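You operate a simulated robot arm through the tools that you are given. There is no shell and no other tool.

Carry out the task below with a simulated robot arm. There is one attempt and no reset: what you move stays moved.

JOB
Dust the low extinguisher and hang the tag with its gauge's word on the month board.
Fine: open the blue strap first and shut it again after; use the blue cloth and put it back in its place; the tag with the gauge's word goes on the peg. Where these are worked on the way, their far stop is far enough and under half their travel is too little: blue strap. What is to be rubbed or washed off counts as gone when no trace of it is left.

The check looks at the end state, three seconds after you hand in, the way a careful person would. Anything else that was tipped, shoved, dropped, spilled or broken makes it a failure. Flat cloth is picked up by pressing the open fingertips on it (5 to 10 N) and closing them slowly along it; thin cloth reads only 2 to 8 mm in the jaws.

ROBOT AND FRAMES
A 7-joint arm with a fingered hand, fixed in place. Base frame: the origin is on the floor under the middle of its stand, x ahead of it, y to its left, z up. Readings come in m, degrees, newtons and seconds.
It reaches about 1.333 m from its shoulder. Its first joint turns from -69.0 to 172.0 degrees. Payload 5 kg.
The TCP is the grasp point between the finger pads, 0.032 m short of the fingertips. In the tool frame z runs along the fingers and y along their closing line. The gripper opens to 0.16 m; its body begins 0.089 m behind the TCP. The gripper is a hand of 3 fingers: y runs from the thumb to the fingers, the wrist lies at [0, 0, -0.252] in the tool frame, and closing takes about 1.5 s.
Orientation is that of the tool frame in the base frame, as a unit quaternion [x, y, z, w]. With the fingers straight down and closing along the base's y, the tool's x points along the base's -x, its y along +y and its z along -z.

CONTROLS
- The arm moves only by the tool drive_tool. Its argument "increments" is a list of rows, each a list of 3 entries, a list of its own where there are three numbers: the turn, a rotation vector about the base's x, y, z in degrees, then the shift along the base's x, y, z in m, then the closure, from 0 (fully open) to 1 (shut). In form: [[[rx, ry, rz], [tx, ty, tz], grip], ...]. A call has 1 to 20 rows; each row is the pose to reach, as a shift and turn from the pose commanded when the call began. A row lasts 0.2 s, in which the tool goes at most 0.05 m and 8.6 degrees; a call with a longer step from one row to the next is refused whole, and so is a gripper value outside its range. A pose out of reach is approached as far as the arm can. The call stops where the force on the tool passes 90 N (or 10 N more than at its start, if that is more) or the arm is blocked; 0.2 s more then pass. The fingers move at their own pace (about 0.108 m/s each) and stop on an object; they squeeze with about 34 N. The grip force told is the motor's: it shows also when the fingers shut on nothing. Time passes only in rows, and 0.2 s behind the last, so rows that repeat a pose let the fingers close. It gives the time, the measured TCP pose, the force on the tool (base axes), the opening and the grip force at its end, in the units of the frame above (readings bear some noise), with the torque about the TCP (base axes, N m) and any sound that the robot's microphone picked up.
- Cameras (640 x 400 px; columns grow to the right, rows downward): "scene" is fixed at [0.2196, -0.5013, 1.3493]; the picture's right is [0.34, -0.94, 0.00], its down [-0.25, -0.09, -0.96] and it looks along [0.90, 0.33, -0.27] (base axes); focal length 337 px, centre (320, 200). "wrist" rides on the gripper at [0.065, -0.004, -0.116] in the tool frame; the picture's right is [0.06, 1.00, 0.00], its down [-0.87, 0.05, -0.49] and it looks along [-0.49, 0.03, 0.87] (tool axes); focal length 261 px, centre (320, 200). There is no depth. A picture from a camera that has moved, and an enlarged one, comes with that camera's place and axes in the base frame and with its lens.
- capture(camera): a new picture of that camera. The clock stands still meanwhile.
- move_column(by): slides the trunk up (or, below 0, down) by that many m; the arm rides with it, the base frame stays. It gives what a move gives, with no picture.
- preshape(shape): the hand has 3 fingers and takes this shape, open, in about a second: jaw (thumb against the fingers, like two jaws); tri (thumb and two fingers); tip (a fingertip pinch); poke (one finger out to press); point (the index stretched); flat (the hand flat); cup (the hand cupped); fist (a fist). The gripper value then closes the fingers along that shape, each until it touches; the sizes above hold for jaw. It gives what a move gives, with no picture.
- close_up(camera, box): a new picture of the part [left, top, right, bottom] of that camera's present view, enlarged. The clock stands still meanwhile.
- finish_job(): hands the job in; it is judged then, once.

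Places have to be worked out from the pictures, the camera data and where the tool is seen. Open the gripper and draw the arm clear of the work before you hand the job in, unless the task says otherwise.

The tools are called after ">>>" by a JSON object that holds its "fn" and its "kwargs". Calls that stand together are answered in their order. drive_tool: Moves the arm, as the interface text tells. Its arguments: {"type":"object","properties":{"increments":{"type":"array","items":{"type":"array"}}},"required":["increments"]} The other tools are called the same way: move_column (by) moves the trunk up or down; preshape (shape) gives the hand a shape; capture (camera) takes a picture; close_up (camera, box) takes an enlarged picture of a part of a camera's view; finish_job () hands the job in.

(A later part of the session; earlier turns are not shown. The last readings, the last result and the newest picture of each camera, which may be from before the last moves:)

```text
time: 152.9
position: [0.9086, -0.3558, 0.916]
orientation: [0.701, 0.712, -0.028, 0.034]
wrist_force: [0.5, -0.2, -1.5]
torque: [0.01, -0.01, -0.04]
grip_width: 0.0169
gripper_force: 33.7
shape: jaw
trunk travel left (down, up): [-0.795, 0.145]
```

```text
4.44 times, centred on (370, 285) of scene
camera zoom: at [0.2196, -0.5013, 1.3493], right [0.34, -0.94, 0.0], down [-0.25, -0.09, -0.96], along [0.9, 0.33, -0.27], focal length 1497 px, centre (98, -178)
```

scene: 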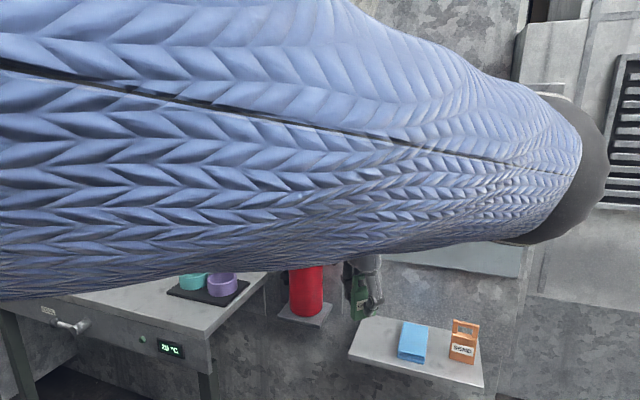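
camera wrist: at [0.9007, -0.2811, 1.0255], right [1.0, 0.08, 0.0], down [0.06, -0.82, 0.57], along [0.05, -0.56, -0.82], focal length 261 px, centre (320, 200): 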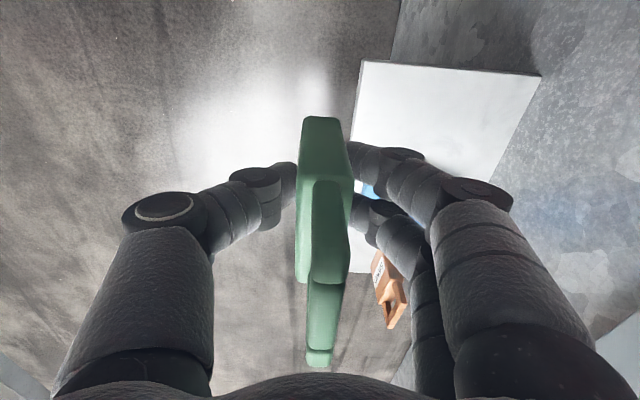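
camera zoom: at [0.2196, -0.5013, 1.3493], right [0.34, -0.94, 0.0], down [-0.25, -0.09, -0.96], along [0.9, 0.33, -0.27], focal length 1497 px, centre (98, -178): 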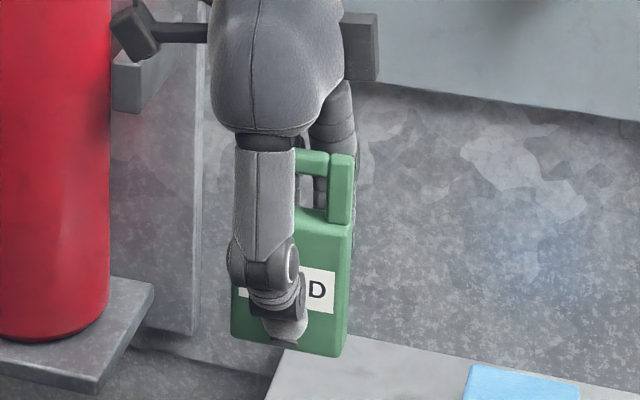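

Yaw -90° works, and the label "GOOD" now faces the front. I carry the tag over the free left part of the shelf and set it down standing upright at about (1.01, -0.352).

>>> {"fn": "drive_tool", "kwargs": {"increments": [[[0, 0, 0], [0.04, 0.002, -0.01], 0.95], [[0, 0, 0], [0.075, 0.004, -0.035], 0.95], [[0, 0, 0], [0.101, 0.004, -0.065], 0.95], [[0, 0, 0], [0.101, 0.004, -0.095], 0.95], [[0, 0, 0], [0.101, 0.004, -0.12], 0.95], [[0, 0, 0], [0.101, 0.004, -0.135], 0.95], [[0, 0, 0], [0.101, 0.004, -0.142], 0.95]]}}

>>> {"fn": "capture", "kwargs": {"camera": "wrist"}}

>>> {"fn": "close_up", "kwargs": {"camera": "scene", "box": [330, 270, 450, 380]}}

```text
time: 154.5
position: [1.0095, -0.352, 0.7734]
orientation: [0.7, 0.713, -0.028, 0.034]
wrist_force: [-0.1, -0.2, -0.6]
torque: [0.02, 0.0, -0.04]
grip_width: 0.0162
gripper_force: 34.1
shape: jaw
trunk travel left (down, up): [-0.795, 0.145]
```

```text
taken
camera wrist: at [1.0026, -0.2771, 0.8829], right [1.0, 0.08, 0.0], down [0.07, -0.82, 0.57], along [0.05, -0.56, -0.82], focal length 261 px, centre (320, 200)
```

wrist: 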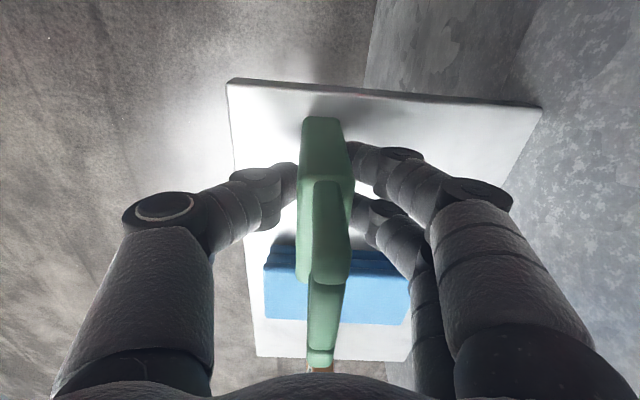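

```text
3.64 times, centred on (390, 325) of scene
camera zoom: at [0.2196, -0.5013, 1.3493], right [0.34, -0.94, 0.0], down [-0.25, -0.09, -0.96], along [0.9, 0.33, -0.27], focal length 1225 px, centre (66, -254)
```

zoom: 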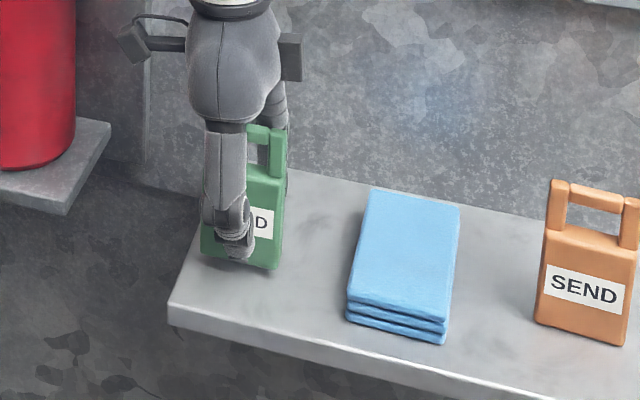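

The tag is 7 mm above the shelf, square and label forward. I lower it until it just touches and open gently.

>>> {"fn": "drive_tool", "kwargs": {"increments": [[[0, 0, 0], [0, 0, -0.003], 0.95], [[0, 0, 0], [0, 0, -0.006], 0.95], [[0, 0, 0], [0, 0, -0.0075], 0.95], [[0, 0, 0], [0, 0, -0.0075], 0.95]]}}

```text
time: 155.5
position: [1.0095, -0.3523, 0.7644]
orientation: [0.7, 0.713, -0.029, 0.033]
wrist_force: [-0.2, 0.3, -0.6]
torque: [-0.02, 0.0, 0.0]
grip_width: 0.0162
gripper_force: 33.9
shape: jaw
trunk travel left (down, up): [-0.795, 0.145]
```

No contact force yet; I lower another couple of millimetres.

>>> {"fn": "drive_tool", "kwargs": {"increments": [[[0, 0, 0], [0, 0, -0.0015], 0.95], [[0, 0, 0], [0, 0, -0.003], 0.95], [[0, 0, 0], [0, 0, -0.003], 0.95]]}}

>>> {"fn": "close_up", "kwargs": {"camera": "scene", "box": [350, 290, 430, 350]}}

```text
time: 156.3
position: [1.0085, -0.3526, 0.7629]
orientation: [0.7, 0.713, -0.027, 0.034]
wrist_force: [2.4, -0.7, 8.9]
torque: [-0.01, -0.14, -0.04]
grip_width: 0.0166
gripper_force: 33.9
shape: jaw
trunk travel left (down, up): [-0.795, 0.145]
```

```text
6.67 times, centred on (390, 320) of scene
camera zoom: at [0.2196, -0.5013, 1.3493], right [0.34, -0.94, 0.0], down [-0.25, -0.09, -0.96], along [0.9, 0.33, -0.27], focal length 2246 px, centre (-147, -600)
```

zoom: 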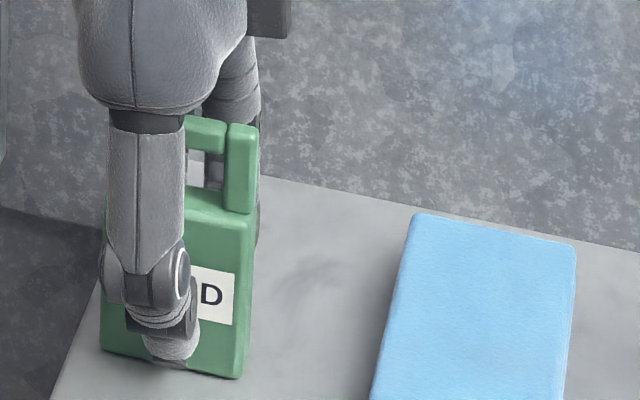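

The tag is touching the shelf (about 9 N). I open slowly and then lift the hand straight up, clear of it.

>>> {"fn": "drive_tool", "kwargs": {"increments": [[[0, 0, 0], [0, 0, 0.001], 0.9], [[0, 0, 0], [0, 0, 0.001], 0.86], [[0, 0, 0], [0, 0, 0.001], 0.8], [[0, 0, 0], [0, 0, 0.001], 0.72], [[0, 0, 0], [0, 0, 0.001], 0.62], [[0, 0, 0], [0, 0, 0.001], 0.52], [[0, 0, 0], [0, 0, 0.001], 0.5], [[0, 0, 0], [0, 0, 0.02], 0.5], [[0, 0, 0], [0, 0, 0.05], 0.5], [[0, 0, 0], [0, 0, 0.09], 0.5], [[0, 0, 0], [0, 0, 0.13], 0.5], [[0, 0, 0], [0, 0, 0.15], 0.5]]}}

>>> {"fn": "capture", "kwargs": {"camera": "wrist"}}

>>> {"fn": "close_up", "kwargs": {"camera": "scene", "box": [330, 270, 450, 380]}}

```text
time: 158.9
position: [1.0066, -0.3526, 0.9109]
orientation: [0.7, 0.713, -0.029, 0.033]
wrist_force: [0.1, -0.1, -0.3]
torque: [0.0, 0.0, 0.0]
grip_width: 0.0796
gripper_force: 0.0
shape: jaw
trunk travel left (down, up): [-0.795, 0.145]
```

```text
taken
camera wrist: at [0.9999, -0.2777, 1.0209], right [1.0, 0.08, 0.0], down [0.07, -0.82, 0.57], along [0.05, -0.56, -0.82], focal length 261 px, centre (320, 200)
```

wrist: 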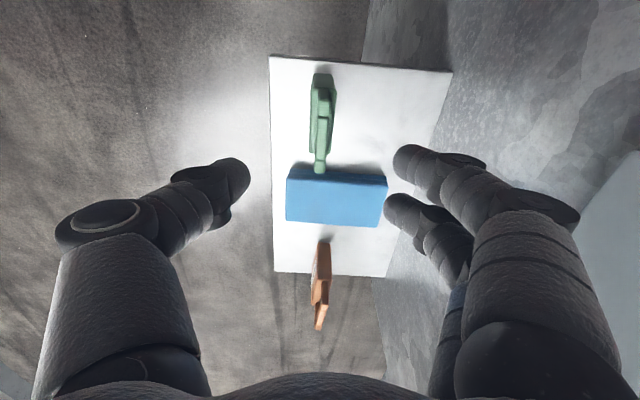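

```text
3.64 times, centred on (390, 325) of scene
camera zoom: at [0.2196, -0.5013, 1.3493], right [0.34, -0.94, 0.0], down [-0.25, -0.09, -0.96], along [0.9, 0.33, -0.27], focal length 1225 px, centre (66, -254)
```

zoom: 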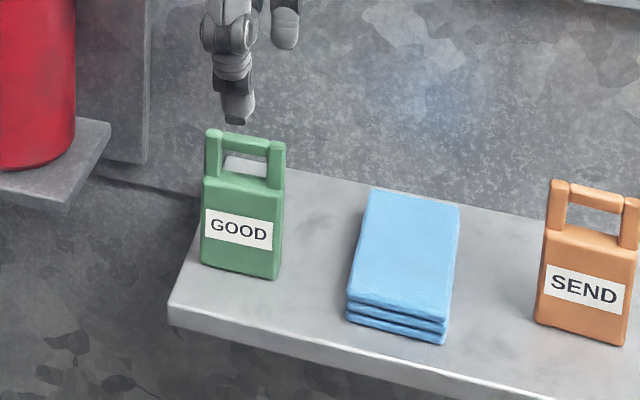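

GOOD stands upright with its label to the front, and cloth and SEND are undisturbed. I back off, rotate the hand back to yaw 0, and set a 20° tilt for gripping the tag by its side edges from above.

>>> {"fn": "drive_tool", "kwargs": {"increments": [[[0, 0, 0], [-0.03, 0, 0.02], 0.43], [[0, 0, 7], [-0.06, 0, 0.03], 0.43], [[0, 0, 14], [-0.09, 0, 0.03], 0.43], [[0, 0, 21], [-0.1, 0, 0.03], 0.43], [[0, 0, 28], [-0.1, 0, 0.03], 0.43], [[0, 0, 35], [-0.1, 0, 0.03], 0.43], [[0, 0, 42], [-0.1, 0, 0.03], 0.43], [[0, 0, 49], [-0.1, 0, 0.03], 0.43], [[0, 0, 56], [-0.1, 0, 0.03], 0.43], [[0, 0, 63], [-0.1, 0, 0.03], 0.43], [[0, 0, 70], [-0.1, 0, 0.03], 0.43], [[0, 0, 77], [-0.1, 0, 0.03], 0.43], [[0, 0, 84], [-0.1, 0, 0.03], 0.43], [[0, 0, 89], [-0.1, 0, 0.03], 0.43]]}}

>>> {"fn": "drive_tool", "kwargs": {"increments": [[[0, -5, 0], [0, 0, 0], 0.43], [[0, -10, 0], [0, 0, 0], 0.43], [[0, -15, 0], [0, 0, 0], 0.43], [[0, -15, 0], [0, 0, 0], 0.43]]}}

>>> {"fn": "capture", "kwargs": {"camera": "wrist"}}

```text
time: 161.9
position: [0.9083, -0.351, 0.9437]
orientation: [0.0, 0.999, 0.004, 0.044]
wrist_force: [0.1, 0.2, 1.6]
torque: [-0.02, -0.01, -0.02]
grip_width: 0.0904
gripper_force: 0.1
shape: jaw
trunk travel left (down, up): [-0.795, 0.145]
```

```text
time: 162.9
position: [0.91, -0.3532, 0.9422]
orientation: [-0.001, 0.985, 0.003, 0.174]
wrist_force: [0.5, -0.1, -0.2]
torque: [0.0, 0.02, -0.01]
grip_width: 0.0908
gripper_force: 0.0
shape: jaw
trunk travel left (down, up): [-0.795, 0.145]
```

```text
taken
camera wrist: at [0.8078, -0.3569, 1.0292], right [-0.06, 1.0, -0.02], down [0.65, 0.05, 0.76], along [0.76, 0.04, -0.65], focal length 261 px, centre (320, 200)
```

wrist: 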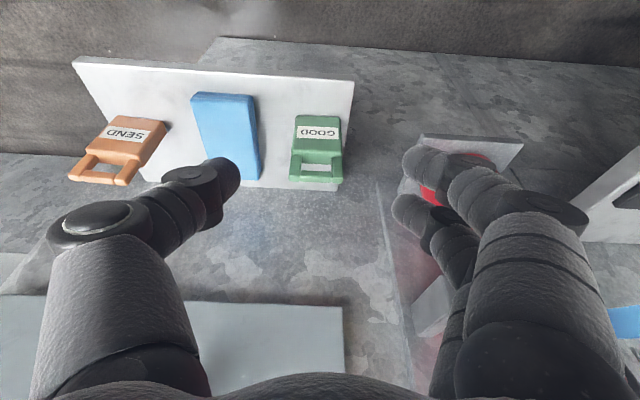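

With the geometry now clear: the curved digits grip at the very fingertips, so the tips must meet the tag's side edges. I'll come from above at 20° tilt with the tips at z≈0.778 (above the tag's centre of mass); first hover over it.

>>> {"fn": "drive_tool", "kwargs": {"increments": [[[0, 0, 0], [0.03, 0.001, -0.005], 0.43], [[0, 0, 0], [0.06, 0.002, -0.015], 0.43], [[0, 0, 0], [0.085, 0.002, -0.03], 0.43], [[0, 0, 0], [0.092, 0.002, -0.045], 0.43], [[0, 0, 0], [0.092, 0.002, -0.06], 0.43], [[0, 0, 0], [0.092, 0.002, -0.06], 0.43]]}}

>>> {"fn": "capture", "kwargs": {"camera": "wrist"}}

>>> {"fn": "close_up", "kwargs": {"camera": "scene", "box": [330, 270, 450, 380]}}

```text
time: 164.3
position: [1.001, -0.3506, 0.8829]
orientation: [-0.001, 0.985, 0.004, 0.174]
wrist_force: [-0.5, 0.4, -0.8]
torque: [0.02, -0.03, 0.01]
grip_width: 0.0909
gripper_force: 0.1
shape: jaw
trunk travel left (down, up): [-0.795, 0.145]
```

```text
taken
camera wrist: at [0.8996, -0.3553, 0.9696], right [-0.06, 1.0, -0.01], down [0.65, 0.05, 0.76], along [0.76, 0.04, -0.65], focal length 261 px, centre (320, 200)
```

wrist: 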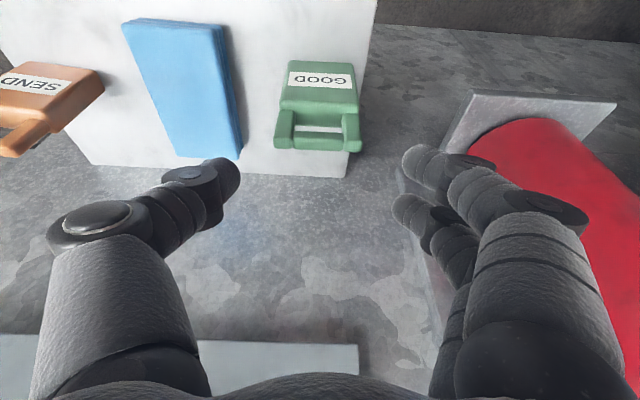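

```text
3.64 times, centred on (390, 325) of scene
camera zoom: at [0.2196, -0.5013, 1.3493], right [0.34, -0.94, 0.0], down [-0.25, -0.09, -0.96], along [0.9, 0.33, -0.27], focal length 1225 px, centre (66, -254)
```

zoom: 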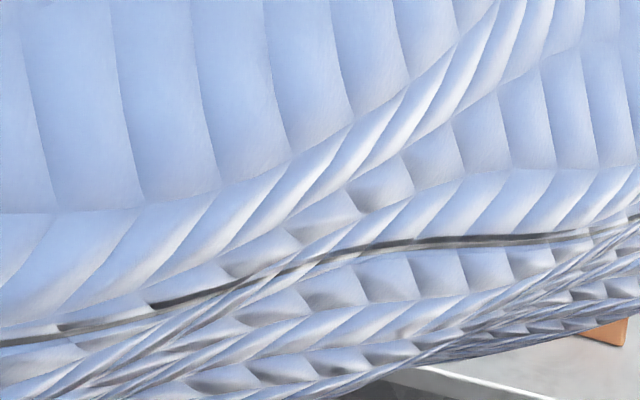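

Centred laterally over the tag. I descend to put the fingertips beside its upper body.

>>> {"fn": "drive_tool", "kwargs": {"increments": [[[0, 0, 0], [0.001, 0, -0.025], 0.43], [[0, 0, 0], [0.001, 0, -0.05], 0.43], [[0, 0, 0], [0.001, 0, -0.068], 0.43], [[0, 0, 0], [0.001, 0, -0.077], 0.43], [[0, 0, 0], [0.001, 0, -0.077], 0.43]]}}

>>> {"fn": "capture", "kwargs": {"camera": "wrist"}}

```text
time: 165.5
position: [1.0027, -0.3505, 0.8057]
orientation: [0.0, 0.985, 0.003, 0.174]
wrist_force: [0.1, -0.6, 0.0]
torque: [0.03, 0.02, -0.03]
grip_width: 0.0907
gripper_force: 0.0
shape: jaw
trunk travel left (down, up): [-0.795, 0.145]
```

```text
taken
camera wrist: at [0.9011, -0.3561, 0.8929], right [-0.06, 1.0, -0.01], down [0.65, 0.05, 0.76], along [0.76, 0.04, -0.65], focal length 261 px, centre (320, 200)
```

wrist: 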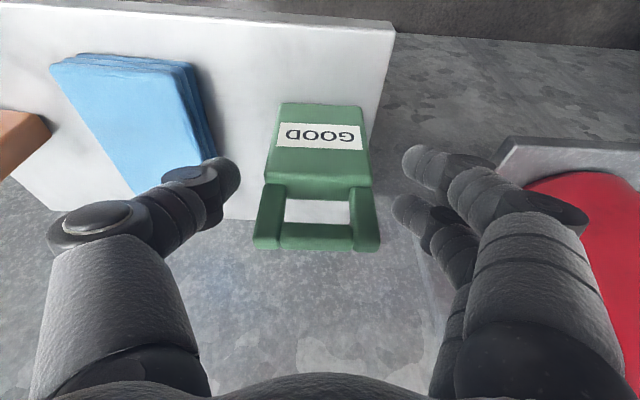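

The tips are level with the tag's upper body, and its mid-thickness (x≈1.011) matches the tip position (x≈1.013). I close slowly.

>>> {"fn": "drive_tool", "kwargs": {"increments": [[[0, 0, 0], [0, -0.001, 0], 0.47], [[0, 0, 0], [0, -0.001, 0], 0.51], [[0, 0, 0], [0, -0.001, 0], 0.54], [[0, 0, 0], [0, -0.001, 0], 0.57], [[0, 0, 0], [0, -0.001, 0], 0.6], [[0, 0, 0], [0, -0.001, 0], 0.62], [[0, 0, 0], [0, -0.001, 0], 0.64], [[0, 0, 0], [0, -0.001, 0], 0.64]]}}

>>> {"fn": "capture", "kwargs": {"camera": "wrist"}}

```text
time: 167.3
position: [1.0018, -0.3512, 0.8073]
orientation: [-0.001, 0.985, 0.003, 0.174]
wrist_force: [0.5, -0.1, -1.0]
torque: [0.01, 0.03, 0.01]
grip_width: 0.0582
gripper_force: 0.1
shape: jaw
trunk travel left (down, up): [-0.795, 0.145]
```

```text
taken
camera wrist: at [0.9009, -0.3566, 0.8931], right [-0.06, 1.0, -0.01], down [0.65, 0.05, 0.76], along [0.76, 0.04, -0.65], focal length 261 px, centre (320, 200)
```

wrist: 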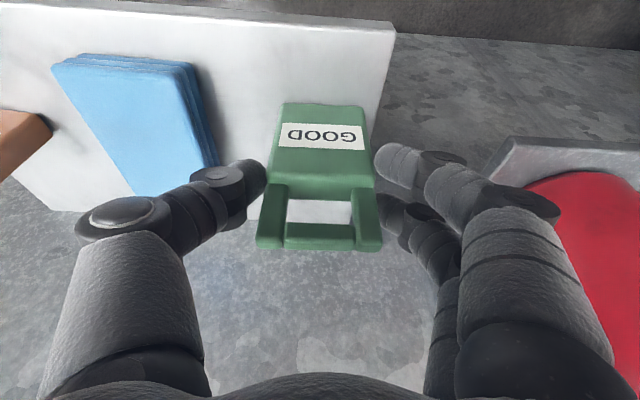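

The digits are just touching both edges (58 mm). I squeeze a little further and check.

>>> {"fn": "drive_tool", "kwargs": {"increments": [[[0, 0, 0], [0, 0, 0], 0.66], [[0, 0, 0], [0, 0, 0], 0.68], [[0, 0, 0], [0, 0, 0], 0.7], [[0, 0, 0], [0, 0, 0], 0.7]]}}

>>> {"fn": "capture", "kwargs": {"camera": "wrist"}}

```text
time: 168.3
position: [1.0023, -0.3524, 0.8071]
orientation: [-0.001, 0.985, 0.003, 0.174]
wrist_force: [0.5, -0.3, 0.3]
torque: [0.05, 0.07, 0.03]
grip_width: 0.0444
gripper_force: 33.8
shape: jaw
trunk travel left (down, up): [-0.795, 0.145]
```

```text
taken
camera wrist: at [0.9009, -0.3566, 0.8933], right [-0.06, 1.0, -0.01], down [0.65, 0.05, 0.76], along [0.76, 0.04, -0.65], focal length 261 px, centre (320, 200)
```

wrist: 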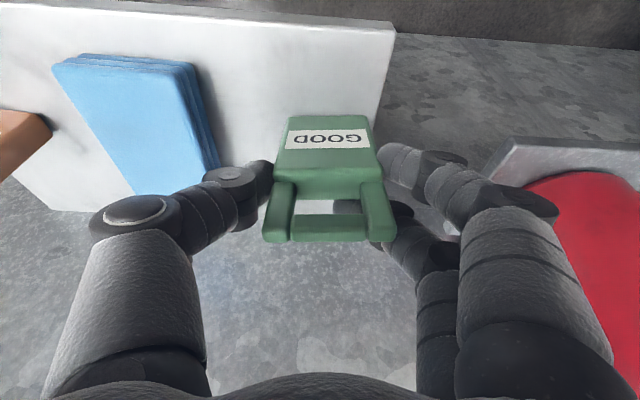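

One finger slipped behind the thin tag and it is tilting, so this top grip is no good. I reopen gently and let the tag settle.

>>> {"fn": "drive_tool", "kwargs": {"increments": [[[0, 0, 0], [0, 0, 0], 0.67], [[0, 0, 0], [0, 0, 0], 0.64], [[0, 0, 0], [0, 0, 0], 0.61], [[0, 0, 0], [0, 0, 0], 0.57], [[0, 0, 0], [0, 0, 0], 0.52], [[0, 0, 0], [0, 0, 0], 0.47], [[0, 0, 0], [0, 0, 0], 0.43], [[0, 0, 0], [0, 0, 0], 0.43]]}}

>>> {"fn": "capture", "kwargs": {"camera": "wrist"}}

```text
time: 170.1
position: [1.0021, -0.352, 0.8069]
orientation: [0.0, 0.985, 0.004, 0.174]
wrist_force: [0.5, 0.5, -0.5]
torque: [-0.05, 0.0, -0.01]
grip_width: 0.0904
gripper_force: 0.1
shape: jaw
trunk travel left (down, up): [-0.795, 0.145]
```

```text
taken
camera wrist: at [0.9009, -0.3565, 0.8932], right [-0.06, 1.0, -0.01], down [0.65, 0.05, 0.76], along [0.76, 0.04, -0.65], focal length 261 px, centre (320, 200)
```

wrist: 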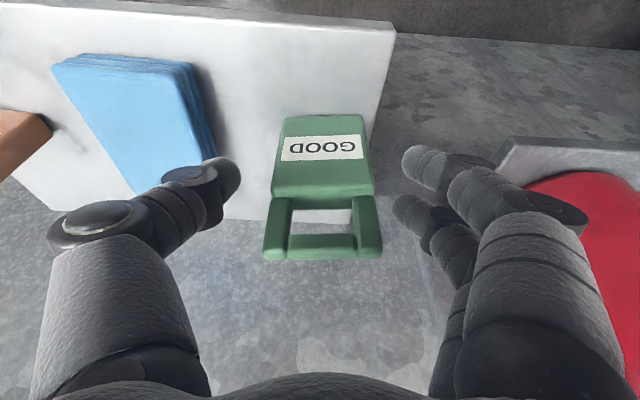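

The tag settled upright again (front at x≈1.010, y centre ≈-0.346). I'll use the level-approach grip again, but this time with the fingertips exactly at the tag's mid-thickness: rise, back off and go to 30° pitch.

>>> {"fn": "drive_tool", "kwargs": {"increments": [[[0, 0, 0], [0, 0, 0.03], 0.43], [[0, 0, 0], [0, 0, 0.07], 0.43], [[0, 0, 0], [-0.02, 0, 0.1], 0.43], [[0, -6, 0], [-0.05, 0, 0.11], 0.43], [[0, -13, 0], [-0.08, 0, 0.1], 0.43], [[0, -20, 0], [-0.1, 0, 0.085], 0.43], [[0, -27, 0], [-0.11, 0, 0.065], 0.43], [[0, -34, 0], [-0.115, 0.002, 0.04], 0.43], [[0, -40, 0], [-0.115, 0.005, 0.02], 0.43], [[0, -40, 0], [-0.1, 0.005, 0.01], 0.43], [[0, -40, 0], [-0.085, 0.005, 0.0], 0.43]]}}

>>> {"fn": "capture", "kwargs": {"camera": "wrist"}}

>>> {"fn": "close_up", "kwargs": {"camera": "scene", "box": [330, 270, 450, 380]}}

```text
time: 172.5
position: [0.9159, -0.3465, 0.8062]
orientation: [-0.001, 0.866, 0.002, 0.5]
wrist_force: [0.3, 0.2, -0.1]
torque: [-0.02, -0.01, -0.01]
grip_width: 0.0904
gripper_force: 0.1
shape: jaw
trunk travel left (down, up): [-0.795, 0.145]
```

```text
taken
camera wrist: at [0.783, -0.3511, 0.808], right [-0.04, 1.0, -0.05], down [0.01, 0.05, 1.0], along [1.0, 0.04, -0.01], focal length 261 px, centre (320, 200)
```

wrist: 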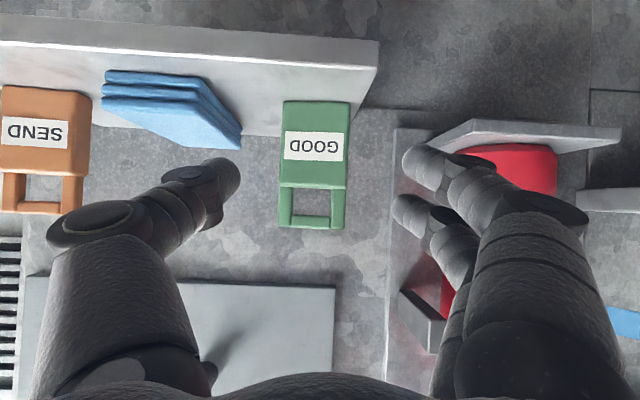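

```text
3.64 times, centred on (390, 325) of scene
camera zoom: at [0.2196, -0.5013, 1.3493], right [0.34, -0.94, 0.0], down [-0.25, -0.09, -0.96], along [0.9, 0.33, -0.27], focal length 1225 px, centre (66, -254)
```

zoom: 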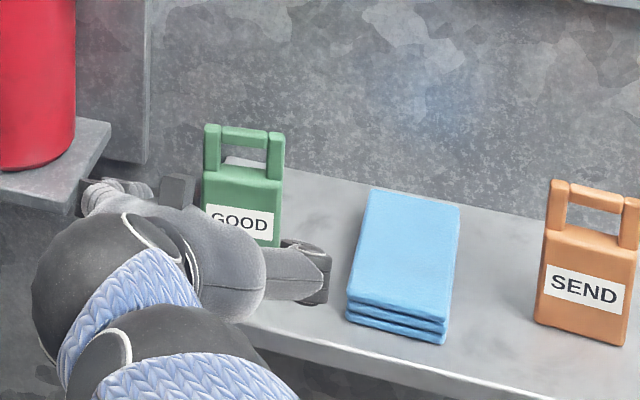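

The tag is upright at front x≈1.016, y centre ≈-0.344. I level the hand fully (pitch 0) so both fingers bear at the same depth on its edge, and lower to z≈0.77 in front of it.

>>> {"fn": "drive_tool", "kwargs": {"increments": [[[0, -6, 0], [-0.005, 0.001, -0.005], 0.43], [[0, -12, 0], [-0.01, 0.002, -0.012], 0.43], [[0, -18, 0], [-0.01, 0.0025, -0.02], 0.43], [[0, -24, 0], [-0.01, 0.0025, -0.028], 0.43], [[0, -30, 0], [-0.005, 0.0025, -0.036], 0.43], [[0, -30, 0], [0.01, 0.0025, -0.036], 0.43], [[0, -30, 0], [0.01, 0.0025, -0.036], 0.43]]}}

>>> {"fn": "capture", "kwargs": {"camera": "wrist"}}

```text
time: 174.1
position: [0.9265, -0.3443, 0.7701]
orientation: [-0.002, 0.707, 0.003, 0.707]
wrist_force: [0.0, -0.1, -0.1]
torque: [0.02, -0.01, 0.05]
grip_width: 0.0908
gripper_force: 0.0
shape: jaw
trunk travel left (down, up): [-0.795, 0.145]
```

```text
taken
camera wrist: at [0.8098, -0.3483, 0.7056], right [-0.01, 1.0, -0.06], down [-0.49, 0.05, 0.87], along [0.87, 0.04, 0.49], focal length 261 px, centre (320, 200)
```

wrist: 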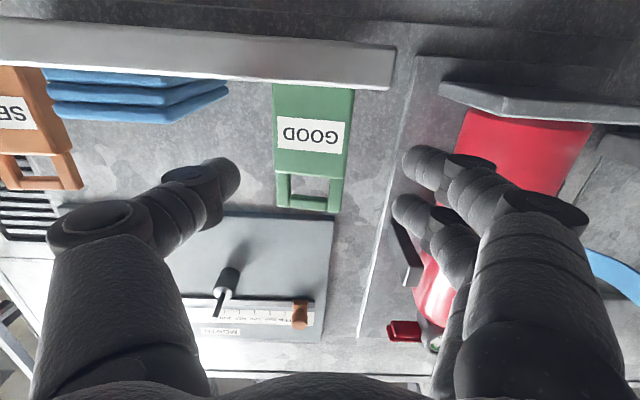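

Level and centred. I advance until the fingertips are at the tag's mid-thickness.

>>> {"fn": "drive_tool", "kwargs": {"increments": [[[0, 0, 0], [0.03, -0.001, 0], 0.43], [[0, 0, 0], [0.055, -0.001, 0], 0.43], [[0, 0, 0], [0.07, -0.001, 0], 0.43], [[0, 0, 0], [0.077, -0.001, 0], 0.43], [[0, 0, 0], [0.077, -0.001, 0], 0.43]]}}

>>> {"fn": "capture", "kwargs": {"camera": "wrist"}}

>>> {"fn": "close_up", "kwargs": {"camera": "scene", "box": [330, 270, 450, 380]}}

```text
time: 175.3
position: [1.0037, -0.3434, 0.7695]
orientation: [-0.003, 0.707, 0.003, 0.707]
wrist_force: [0.3, -0.1, -1.1]
torque: [0.04, 0.01, 0.0]
grip_width: 0.0905
gripper_force: 0.1
shape: jaw
trunk travel left (down, up): [-0.795, 0.145]
```

```text
taken
camera wrist: at [0.8875, -0.3484, 0.7052], right [-0.01, 1.0, -0.06], down [-0.49, 0.05, 0.87], along [0.87, 0.04, 0.49], focal length 261 px, centre (320, 200)
```

wrist: 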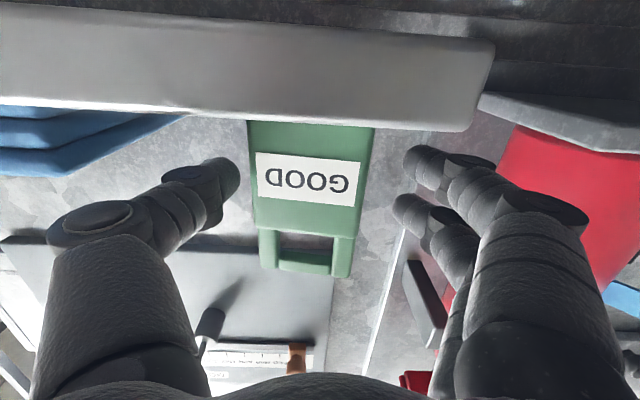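

```text
3.64 times, centred on (390, 325) of scene
camera zoom: at [0.2196, -0.5013, 1.3493], right [0.34, -0.94, 0.0], down [-0.25, -0.09, -0.96], along [0.9, 0.33, -0.27], focal length 1225 px, centre (66, -254)
```

zoom: 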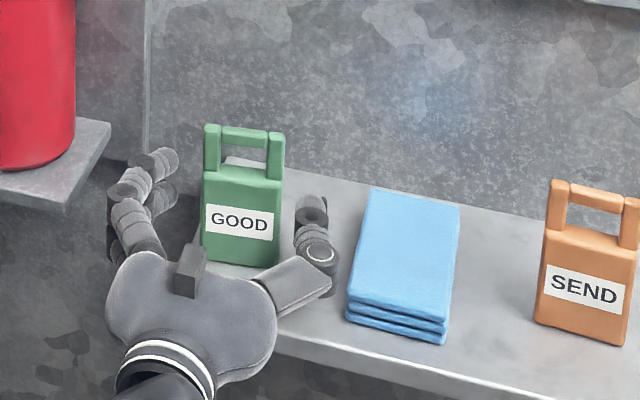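

In the scene view the thumb reaches slightly further than the fingers, which explains the twisting. I compensate with a -7° yaw so that thumb and finger contacts oppose each other squarely, then close slowly.

>>> {"fn": "drive_tool", "kwargs": {"increments": [[[0, 0, -4], [0.001, 0.0005, 0], 0.45], [[0, 0, -7], [0.0025, 0.001, 0], 0.47], [[0, 0, -7], [0.0025, 0.001, 0], 0.5], [[0, 0, -7], [0.0025, 0.001, 0], 0.53], [[0, 0, -7], [0.0025, 0.001, 0], 0.56], [[0, 0, -7], [0.0025, 0.001, 0], 0.59], [[0, 0, -7], [0.0025, 0.001, 0], 0.61], [[0, 0, -7], [0.0025, 0.001, 0], 0.63], [[0, 0, -7], [0.0025, 0.001, 0], 0.63]]}}

>>> {"fn": "capture", "kwargs": {"camera": "wrist"}}

>>> {"fn": "close_up", "kwargs": {"camera": "scene", "box": [350, 290, 430, 350]}}

```text
time: 177.3
position: [1.0064, -0.3443, 0.7696]
orientation: [0.04, 0.706, -0.04, 0.706]
wrist_force: [0.4, -0.3, -0.7]
torque: [0.0, 0.0, 0.03]
grip_width: 0.06
gripper_force: 0.0
shape: jaw
trunk travel left (down, up): [-0.795, 0.145]
```

```text
taken
camera wrist: at [0.8899, -0.3337, 0.7047], right [0.12, 0.99, -0.06], down [-0.48, 0.11, 0.87], along [0.87, -0.07, 0.49], focal length 261 px, centre (320, 200)
```

wrist: 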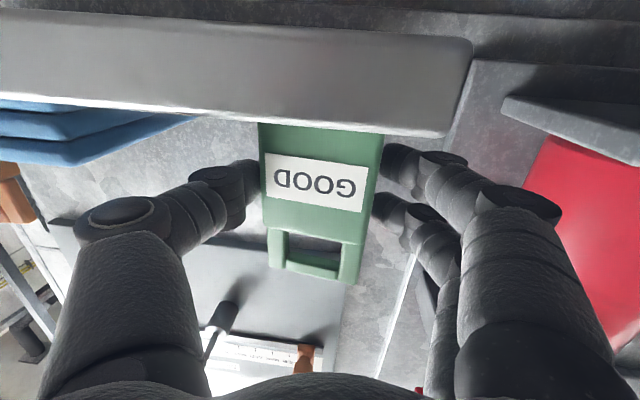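

```text
6.67 times, centred on (390, 320) of scene
camera zoom: at [0.2196, -0.5013, 1.3493], right [0.34, -0.94, 0.0], down [-0.25, -0.09, -0.96], along [0.9, 0.33, -0.27], focal length 2246 px, centre (-147, -600)
```

zoom: 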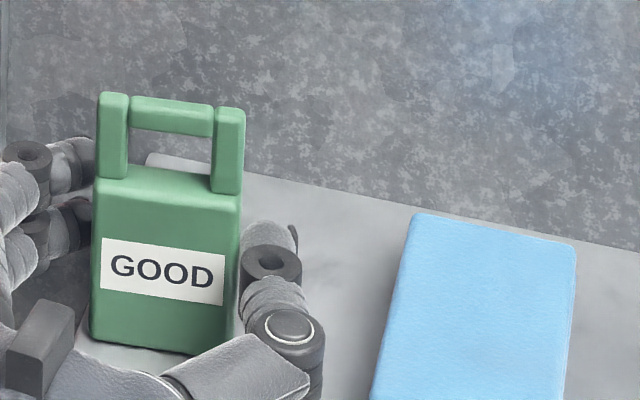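

Both sides are close to contact and the tag is still square. I continue closing in small steps.

>>> {"fn": "drive_tool", "kwargs": {"increments": [[[0, 0, 0], [0, 0, 0], 0.64], [[0, 0, 0], [0, 0, 0], 0.65], [[0, 0, 0], [0, 0, 0], 0.66], [[0, 0, 0], [0, 0, 0], 0.66]]}}

>>> {"fn": "capture", "kwargs": {"camera": "wrist"}}

>>> {"fn": "close_up", "kwargs": {"camera": "scene", "box": [350, 290, 430, 350]}}

```text
time: 178.3
position: [1.0057, -0.3427, 0.7688]
orientation: [0.041, 0.706, -0.041, 0.706]
wrist_force: [0.5, -0.1, 0.0]
torque: [0.02, 0.0, 0.01]
grip_width: 0.0359
gripper_force: 34.1
shape: jaw
trunk travel left (down, up): [-0.795, 0.145]
```

```text
taken
camera wrist: at [0.8899, -0.3337, 0.7047], right [0.12, 0.99, -0.06], down [-0.48, 0.11, 0.87], along [0.87, -0.07, 0.49], focal length 261 px, centre (320, 200)
```

wrist: 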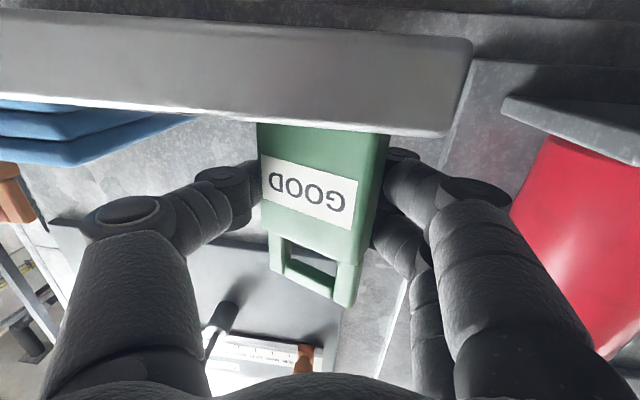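

```text
6.67 times, centred on (390, 320) of scene
camera zoom: at [0.2196, -0.5013, 1.3493], right [0.34, -0.94, 0.0], down [-0.25, -0.09, -0.96], along [0.9, 0.33, -0.27], focal length 2246 px, centre (-147, -600)
```

zoom: 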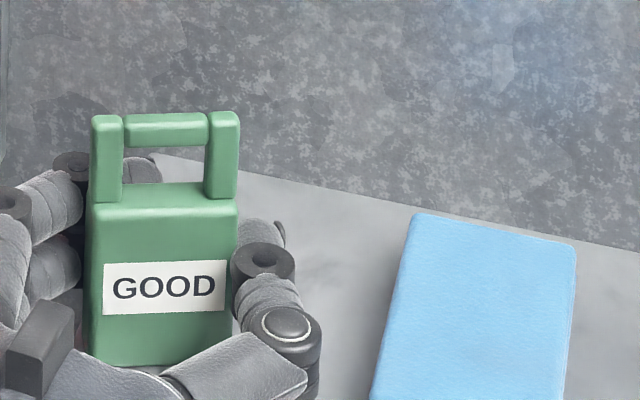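

The adaptive fingers start wrapping behind the tag and yawing it again, so the jaw shape isn't suited to this edge. I reopen gently, back out, and try the fingertip-pinch shape instead.

>>> {"fn": "drive_tool", "kwargs": {"increments": [[[0, 0, 0], [0, 0, 0], 0.64], [[0, 0, 0], [0, 0, 0], 0.61], [[0, 0, 0], [0, 0, 0], 0.57], [[0, 0, 0], [0, 0, 0], 0.52], [[0, 0, 0], [0, 0, 0], 0.47], [[0, 0, 0], [0, 0, 0], 0.43], [[0, 0, 0], [-0.02, 0.0025, 0], 0.43], [[0, 0, 0], [-0.05, 0.006, 0], 0.43], [[0, 0, 0], [-0.085, 0.006, 0], 0.43], [[0, 0, 0], [-0.12, 0.006, 0.01], 0.43]]}}

>>> {"fn": "capture", "kwargs": {"camera": "wrist"}}

>>> {"fn": "close_up", "kwargs": {"camera": "scene", "box": [330, 270, 450, 380]}}

```text
time: 180.5
position: [0.8853, -0.3381, 0.7826]
orientation: [0.041, 0.705, -0.042, 0.707]
wrist_force: [0.6, 0.6, -0.1]
torque: [0.01, 0.0, 0.0]
grip_width: 0.0906
gripper_force: 0.1
shape: jaw
trunk travel left (down, up): [-0.795, 0.145]
```

```text
taken
camera wrist: at [0.77, -0.3283, 0.7163], right [0.11, 0.99, -0.06], down [-0.48, 0.11, 0.87], along [0.87, -0.07, 0.49], focal length 261 px, centre (320, 200)
```

wrist: 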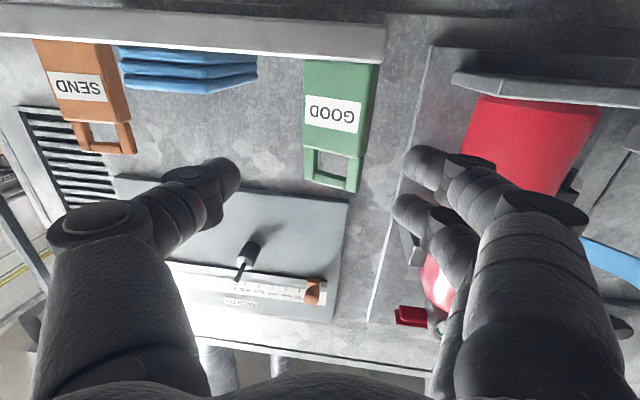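

```text
3.64 times, centred on (390, 325) of scene
camera zoom: at [0.2196, -0.5013, 1.3493], right [0.34, -0.94, 0.0], down [-0.25, -0.09, -0.96], along [0.9, 0.33, -0.27], focal length 1225 px, centre (66, -254)
```

zoom: 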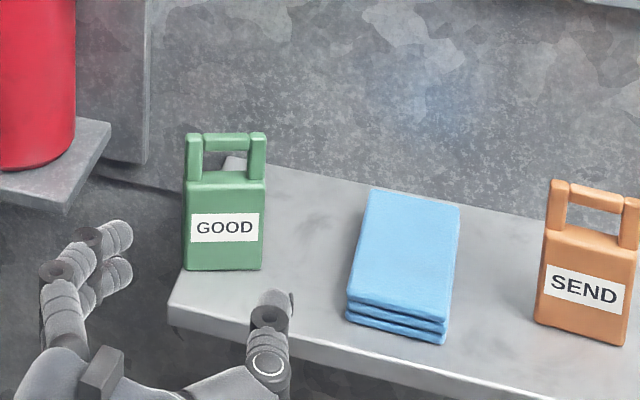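

The tag is upright again, yawed about 17° near the left end. I back further off and try the fingertip-pinch shape in free space.

>>> {"fn": "drive_tool", "kwargs": {"increments": [[[0, 0, 3], [-0.03, 0, 0.02], 0.43], [[0, 0, 7], [-0.06, 0, 0.04], 0.43]]}}

>>> {"fn": "preshape", "kwargs": {"shape": "tip"}}

>>> {"fn": "capture", "kwargs": {"camera": "wrist"}}

>>> {"fn": "close_up", "kwargs": {"camera": "scene", "box": [270, 270, 430, 390]}}

```text
time: 181.1
position: [0.8259, -0.3377, 0.8193]
orientation: [-0.003, 0.707, 0.003, 0.707]
wrist_force: [0.0, -0.6, 0.3]
torque: [-0.02, -0.02, 0.0]
grip_width: 0.0905
gripper_force: 0.0
shape: jaw
trunk travel left (down, up): [-0.795, 0.145]
```

```text
time: 182.0
position: [0.8253, -0.3385, 0.8191]
orientation: [-0.002, 0.707, 0.002, 0.707]
wrist_force: [0.2, 0.3, 0.0]
torque: [-0.03, 0.01, -0.01]
grip_width: 0.1598
gripper_force: 0.1
shape: tip
trunk travel left (down, up): [-0.795, 0.145]
```

```text
taken
camera wrist: at [0.7097, -0.3436, 0.7546], right [-0.01, 1.0, -0.06], down [-0.49, 0.05, 0.87], along [0.87, 0.04, 0.49], focal length 261 px, centre (320, 200)
```

wrist: 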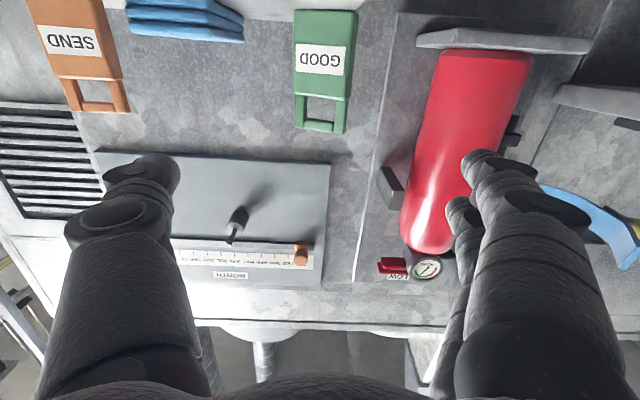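

```text
3.33 times, centred on (350, 330) of scene
camera zoom: at [0.2196, -0.5013, 1.3493], right [0.34, -0.94, 0.0], down [-0.25, -0.09, -0.96], along [0.9, 0.33, -0.27], focal length 1123 px, centre (220, -233)
```

zoom: 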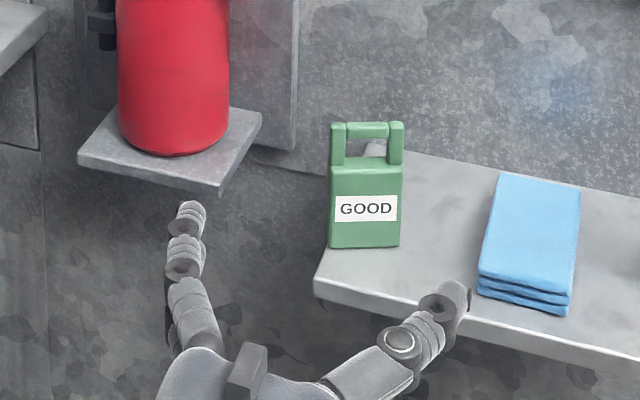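

The open pose looks similar; I close to the same opening to see how the digits move in this shape.

>>> {"fn": "drive_tool", "kwargs": {"increments": [[[0, 0, 0], [0, 0, 0], 0.3], [[0, 0, 0], [0, 0, 0], 0.55], [[0, 0, 0], [0, 0, 0], 0.6], [[0, 0, 0], [0, 0, 0], 0.6], [[0, 0, 0], [0, 0, 0], 0.6]]}}

>>> {"fn": "capture", "kwargs": {"camera": "wrist"}}

>>> {"fn": "close_up", "kwargs": {"camera": "scene", "box": [270, 270, 430, 390]}}

```text
time: 183.2
position: [0.8258, -0.3394, 0.8198]
orientation: [-0.002, 0.707, 0.001, 0.707]
wrist_force: [-0.4, 0.2, 0.5]
torque: [-0.01, 0.0, -0.02]
grip_width: 0.0645
gripper_force: 0.0
shape: tip
trunk travel left (down, up): [-0.795, 0.145]
```

```text
taken
camera wrist: at [0.7095, -0.3437, 0.7548], right [-0.01, 1.0, -0.06], down [-0.49, 0.05, 0.87], along [0.87, 0.04, 0.49], focal length 261 px, centre (320, 200)
```

wrist: 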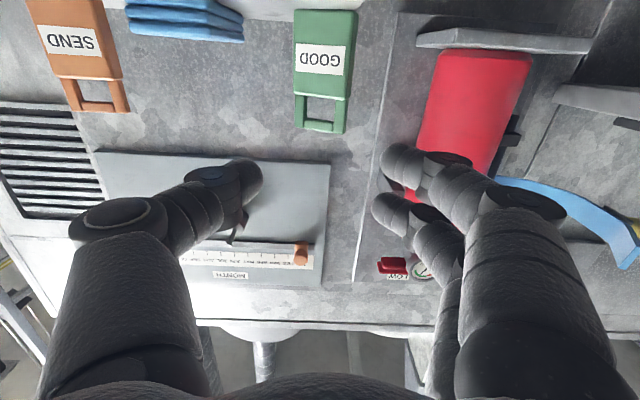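

```text
3.33 times, centred on (350, 330) of scene
camera zoom: at [0.2196, -0.5013, 1.3493], right [0.34, -0.94, 0.0], down [-0.25, -0.09, -0.96], along [0.9, 0.33, -0.27], focal length 1123 px, centre (220, -233)
```

zoom: 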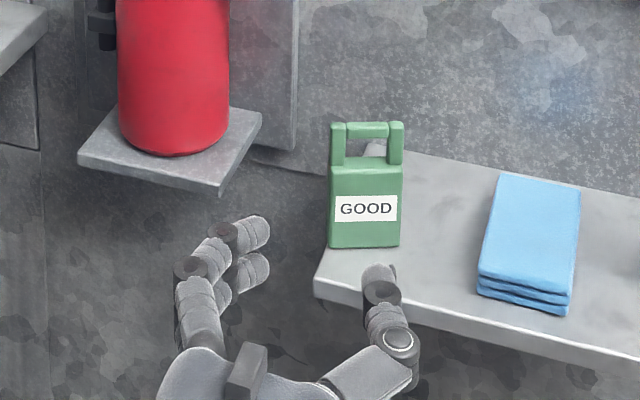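

The tip shape moves the same way. New plan: pinch the tag from above between the thumb and only one finger at mid-thickness, with the other finger passing in front of the tag. I return to jaw shape and go to a downward hover to measure the tag again.

>>> {"fn": "preshape", "kwargs": {"shape": "jaw"}}

>>> {"fn": "drive_tool", "kwargs": {"increments": [[[0, 7, 0], [0.0, 0, 0.03], 0.3], [[0, 14, 0], [0.0, 0, 0.06], 0.43], [[0, 21, 0], [0.005, 0, 0.085], 0.43], [[0, 28, 0], [0.015, 0, 0.105], 0.43], [[0, 35, 0], [0.025, 0, 0.12], 0.43], [[0, 42, 0], [0.035, 0, 0.13], 0.43], [[0, 49, 0], [0.045, 0, 0.135], 0.43], [[0, 56, 0], [0.055, 0, 0.135], 0.43], [[0, 63, 0], [0.065, 0, 0.135], 0.43], [[0, 70, 0], [0.07, 0, 0.135], 0.43], [[0, 70, 0], [0.07, 0, 0.135], 0.43]]}}

>>> {"fn": "capture", "kwargs": {"camera": "wrist"}}

>>> {"fn": "capture", "kwargs": {"camera": "scene"}}

```text
time: 184.1
position: [0.8264, -0.3387, 0.82]
orientation: [-0.002, 0.707, 0.002, 0.707]
wrist_force: [0.4, -0.3, -0.5]
torque: [0.0, -0.03, -0.04]
grip_width: 0.1601
gripper_force: 0.0
shape: jaw
trunk travel left (down, up): [-0.795, 0.145]
```

```text
time: 186.5
position: [0.8937, -0.3382, 0.9564]
orientation: [-0.001, 0.985, 0.004, 0.173]
wrist_force: [-0.8, -0.1, 0.4]
torque: [-0.01, -0.02, -0.04]
grip_width: 0.0916
gripper_force: 0.0
shape: jaw
trunk travel left (down, up): [-0.795, 0.145]
```

```text
taken
camera wrist: at [0.7933, -0.3425, 1.0424], right [-0.06, 1.0, -0.02], down [0.65, 0.05, 0.76], along [0.76, 0.04, -0.65], focal length 261 px, centre (320, 200)
```

wrist: 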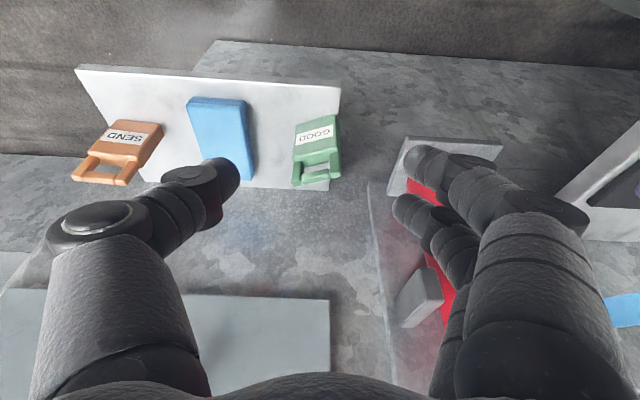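

```text
taken
```

scene: 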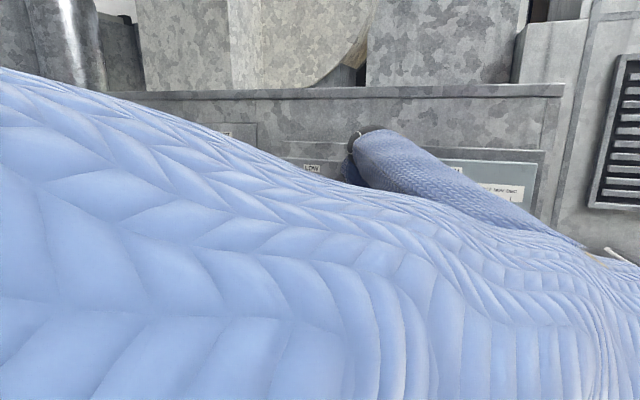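

I zoom the wrist view on the tag to measure its pose.

>>> {"fn": "close_up", "kwargs": {"camera": "wrist", "box": [270, 100, 370, 200]}}

```text
4.00 times, centred on (320, 150) of wrist
camera zoom: at [0.7933, -0.3425, 1.0424], right [-0.06, 1.0, -0.02], down [0.65, 0.05, 0.76], along [0.76, 0.04, -0.65], focal length 1043 px, centre (320, 400)
```

zoom: 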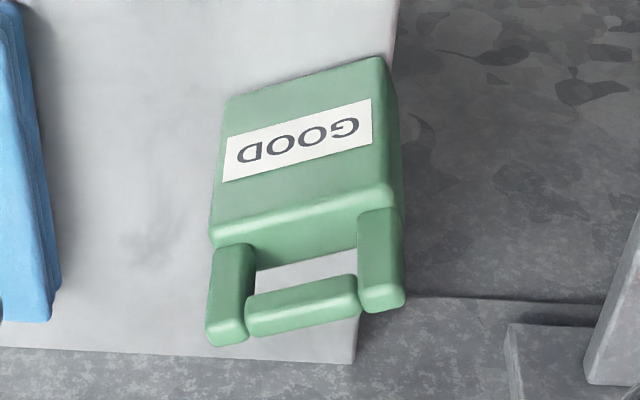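

The tag centre is at about (1.008, -0.336), yawed 22° CCW. I turn the hand to yaw 35°, which puts the thumb opposite one finger at mid-thickness, and hover at the computed offset.

>>> {"fn": "drive_tool", "kwargs": {"increments": [[[0, 0, 7], [0.01, 0, 0], 0.43], [[0, 0, 14], [0.025, -0.002, 0], 0.43], [[0, 0, 21], [0.045, -0.004, -0.01], 0.43], [[0, 0, 28], [0.07, -0.005, -0.02], 0.43], [[0, 0, 35], [0.09, -0.006, -0.035], 0.43], [[0, 0, 35], [0.1017, -0.0066, -0.05], 0.43], [[0, 0, 35], [0.1017, -0.0066, -0.056], 0.43]]}}

>>> {"fn": "capture", "kwargs": {"camera": "wrist"}}

```text
time: 188.1
position: [0.9985, -0.3436, 0.8995]
orientation: [-0.297, 0.939, 0.056, 0.165]
wrist_force: [0.4, -0.7, 0.0]
torque: [-0.01, 0.0, -0.01]
grip_width: 0.0914
gripper_force: 0.1
shape: jaw
trunk travel left (down, up): [-0.795, 0.145]
```

```text
taken
camera wrist: at [0.9175, -0.4054, 0.9861], right [-0.62, 0.78, -0.01], down [0.5, 0.41, 0.76], along [0.6, 0.47, -0.65], focal length 261 px, centre (320, 200)
```

wrist: 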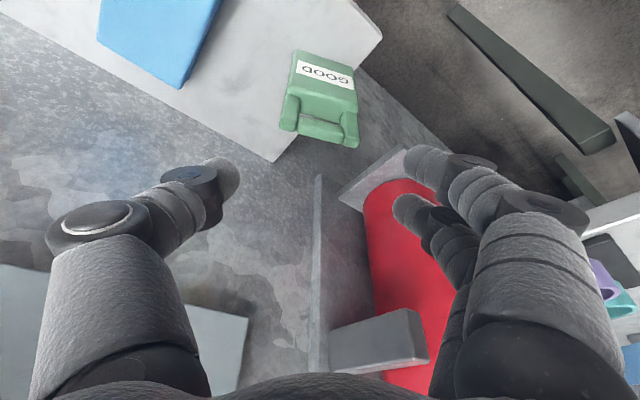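

I take a mid-course check: descend partway with the averaged offset and re-measure how the digits line up with the tag.

>>> {"fn": "drive_tool", "kwargs": {"increments": [[[0, 0, 0], [-0.006, -0.004, -0.02], 0.43], [[0, 0, 0], [-0.006, -0.004, -0.045], 0.43], [[0, 0, 0], [-0.006, -0.004, -0.065], 0.43], [[0, 0, 0], [-0.006, -0.004, -0.065], 0.43]]}}

>>> {"fn": "capture", "kwargs": {"camera": "wrist"}}

>>> {"fn": "close_up", "kwargs": {"camera": "wrist", "box": [210, 90, 430, 230]}}

```text
time: 189.1
position: [0.9921, -0.3483, 0.8349]
orientation: [-0.296, 0.939, 0.055, 0.165]
wrist_force: [0.5, 1.0, -0.3]
torque: [0.01, 0.0, 0.0]
grip_width: 0.0914
gripper_force: 0.1
shape: jaw
trunk travel left (down, up): [-0.795, 0.145]
```

```text
taken
camera wrist: at [0.9115, -0.4095, 0.9213], right [-0.62, 0.78, -0.02], down [0.5, 0.41, 0.76], along [0.6, 0.47, -0.65], focal length 261 px, centre (320, 200)
```

wrist: 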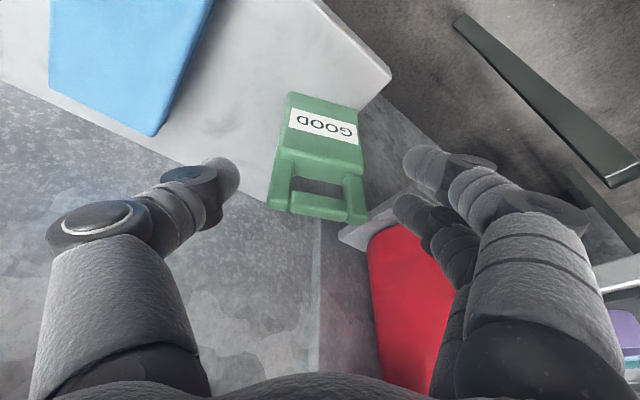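

```text
2.86 times, centred on (320, 160) of wrist
camera zoom: at [0.9115, -0.4095, 0.9213], right [-0.62, 0.78, -0.02], down [0.5, 0.41, 0.76], along [0.6, 0.47, -0.65], focal length 745 px, centre (320, 314)
```

zoom: 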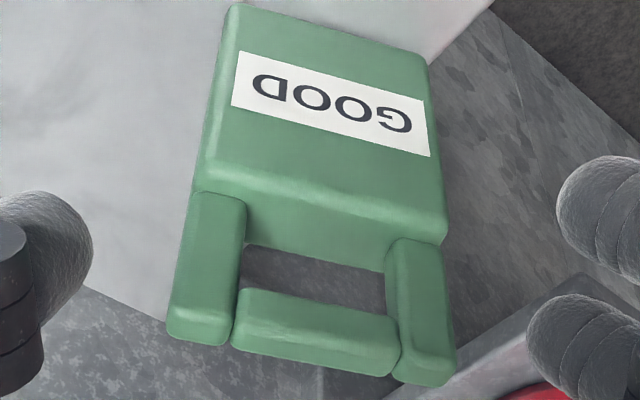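

The refined measurement gives a target TCP of about (0.9947, -0.3474, 0.803). I finish the descent to there and check.

>>> {"fn": "drive_tool", "kwargs": {"increments": [[[0, 0, 0], [0.001, 0.0003, -0.012], 0.43], [[0, 0, 0], [0.002, 0.0006, -0.024], 0.43], [[0, 0, 0], [0.0026, 0.0009, -0.032], 0.43], [[0, 0, 0], [0.0026, 0.0009, -0.032], 0.5]]}}

>>> {"fn": "close_up", "kwargs": {"camera": "wrist", "box": [210, 100, 430, 240]}}

```text
time: 190.1
position: [0.9957, -0.3462, 0.8013]
orientation: [-0.297, 0.939, 0.056, 0.164]
wrist_force: [0.0, 0.3, -0.5]
torque: [0.01, 0.02, 0.01]
grip_width: 0.0806
gripper_force: 0.0
shape: jaw
trunk travel left (down, up): [-0.795, 0.145]
```

```text
2.86 times, centred on (320, 170) of wrist
camera zoom: at [0.9139, -0.4093, 0.8887], right [-0.62, 0.78, -0.01], down [0.5, 0.41, 0.76], along [0.6, 0.47, -0.65], focal length 745 px, centre (320, 286)
```

zoom: 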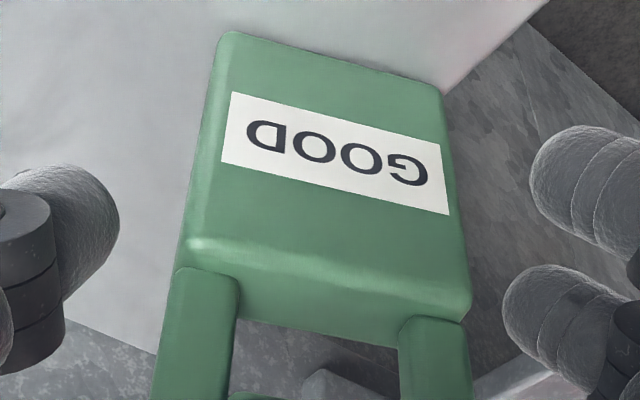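

Relative to the digits, the tag's mid-thickness is about 3 mm off, and the front finger clears it. I shift 3 mm and close slowly to contact.

>>> {"fn": "drive_tool", "kwargs": {"increments": [[[0, 0, 0], [-0.0023, -0.0016, -0.001], 0.5], [[0, 0, 0], [-0.0023, -0.0016, -0.001], 0.54], [[0, 0, 0], [-0.0023, -0.0016, -0.001], 0.57], [[0, 0, 0], [-0.0023, -0.0016, -0.001], 0.6], [[0, 0, 0], [-0.0023, -0.0016, -0.001], 0.62], [[0, 0, 0], [-0.0023, -0.0016, -0.001], 0.63], [[0, 0, 0], [-0.0023, -0.0016, -0.001], 0.63]]}}

>>> {"fn": "close_up", "kwargs": {"camera": "wrist", "box": [210, 100, 430, 240]}}

```text
time: 191.7
position: [0.9925, -0.3492, 0.7997]
orientation: [-0.297, 0.939, 0.055, 0.164]
wrist_force: [-0.4, 0.7, 0.0]
torque: [-0.02, -0.02, -0.01]
grip_width: 0.06
gripper_force: 0.0
shape: jaw
trunk travel left (down, up): [-0.795, 0.145]
```

```text
2.86 times, centred on (320, 170) of wrist
camera zoom: at [0.912, -0.411, 0.8874], right [-0.62, 0.78, -0.01], down [0.5, 0.41, 0.76], along [0.6, 0.47, -0.65], focal length 745 px, centre (320, 286)
```

zoom: 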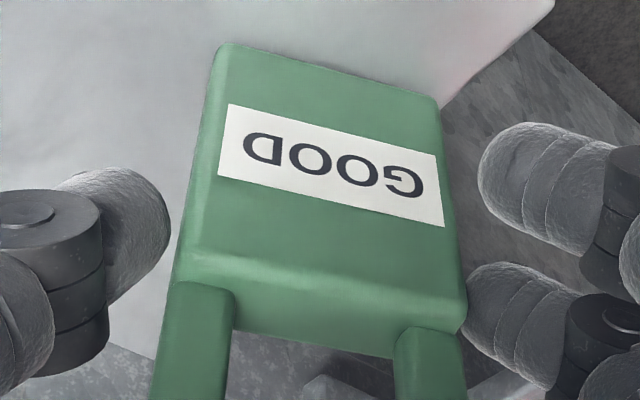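

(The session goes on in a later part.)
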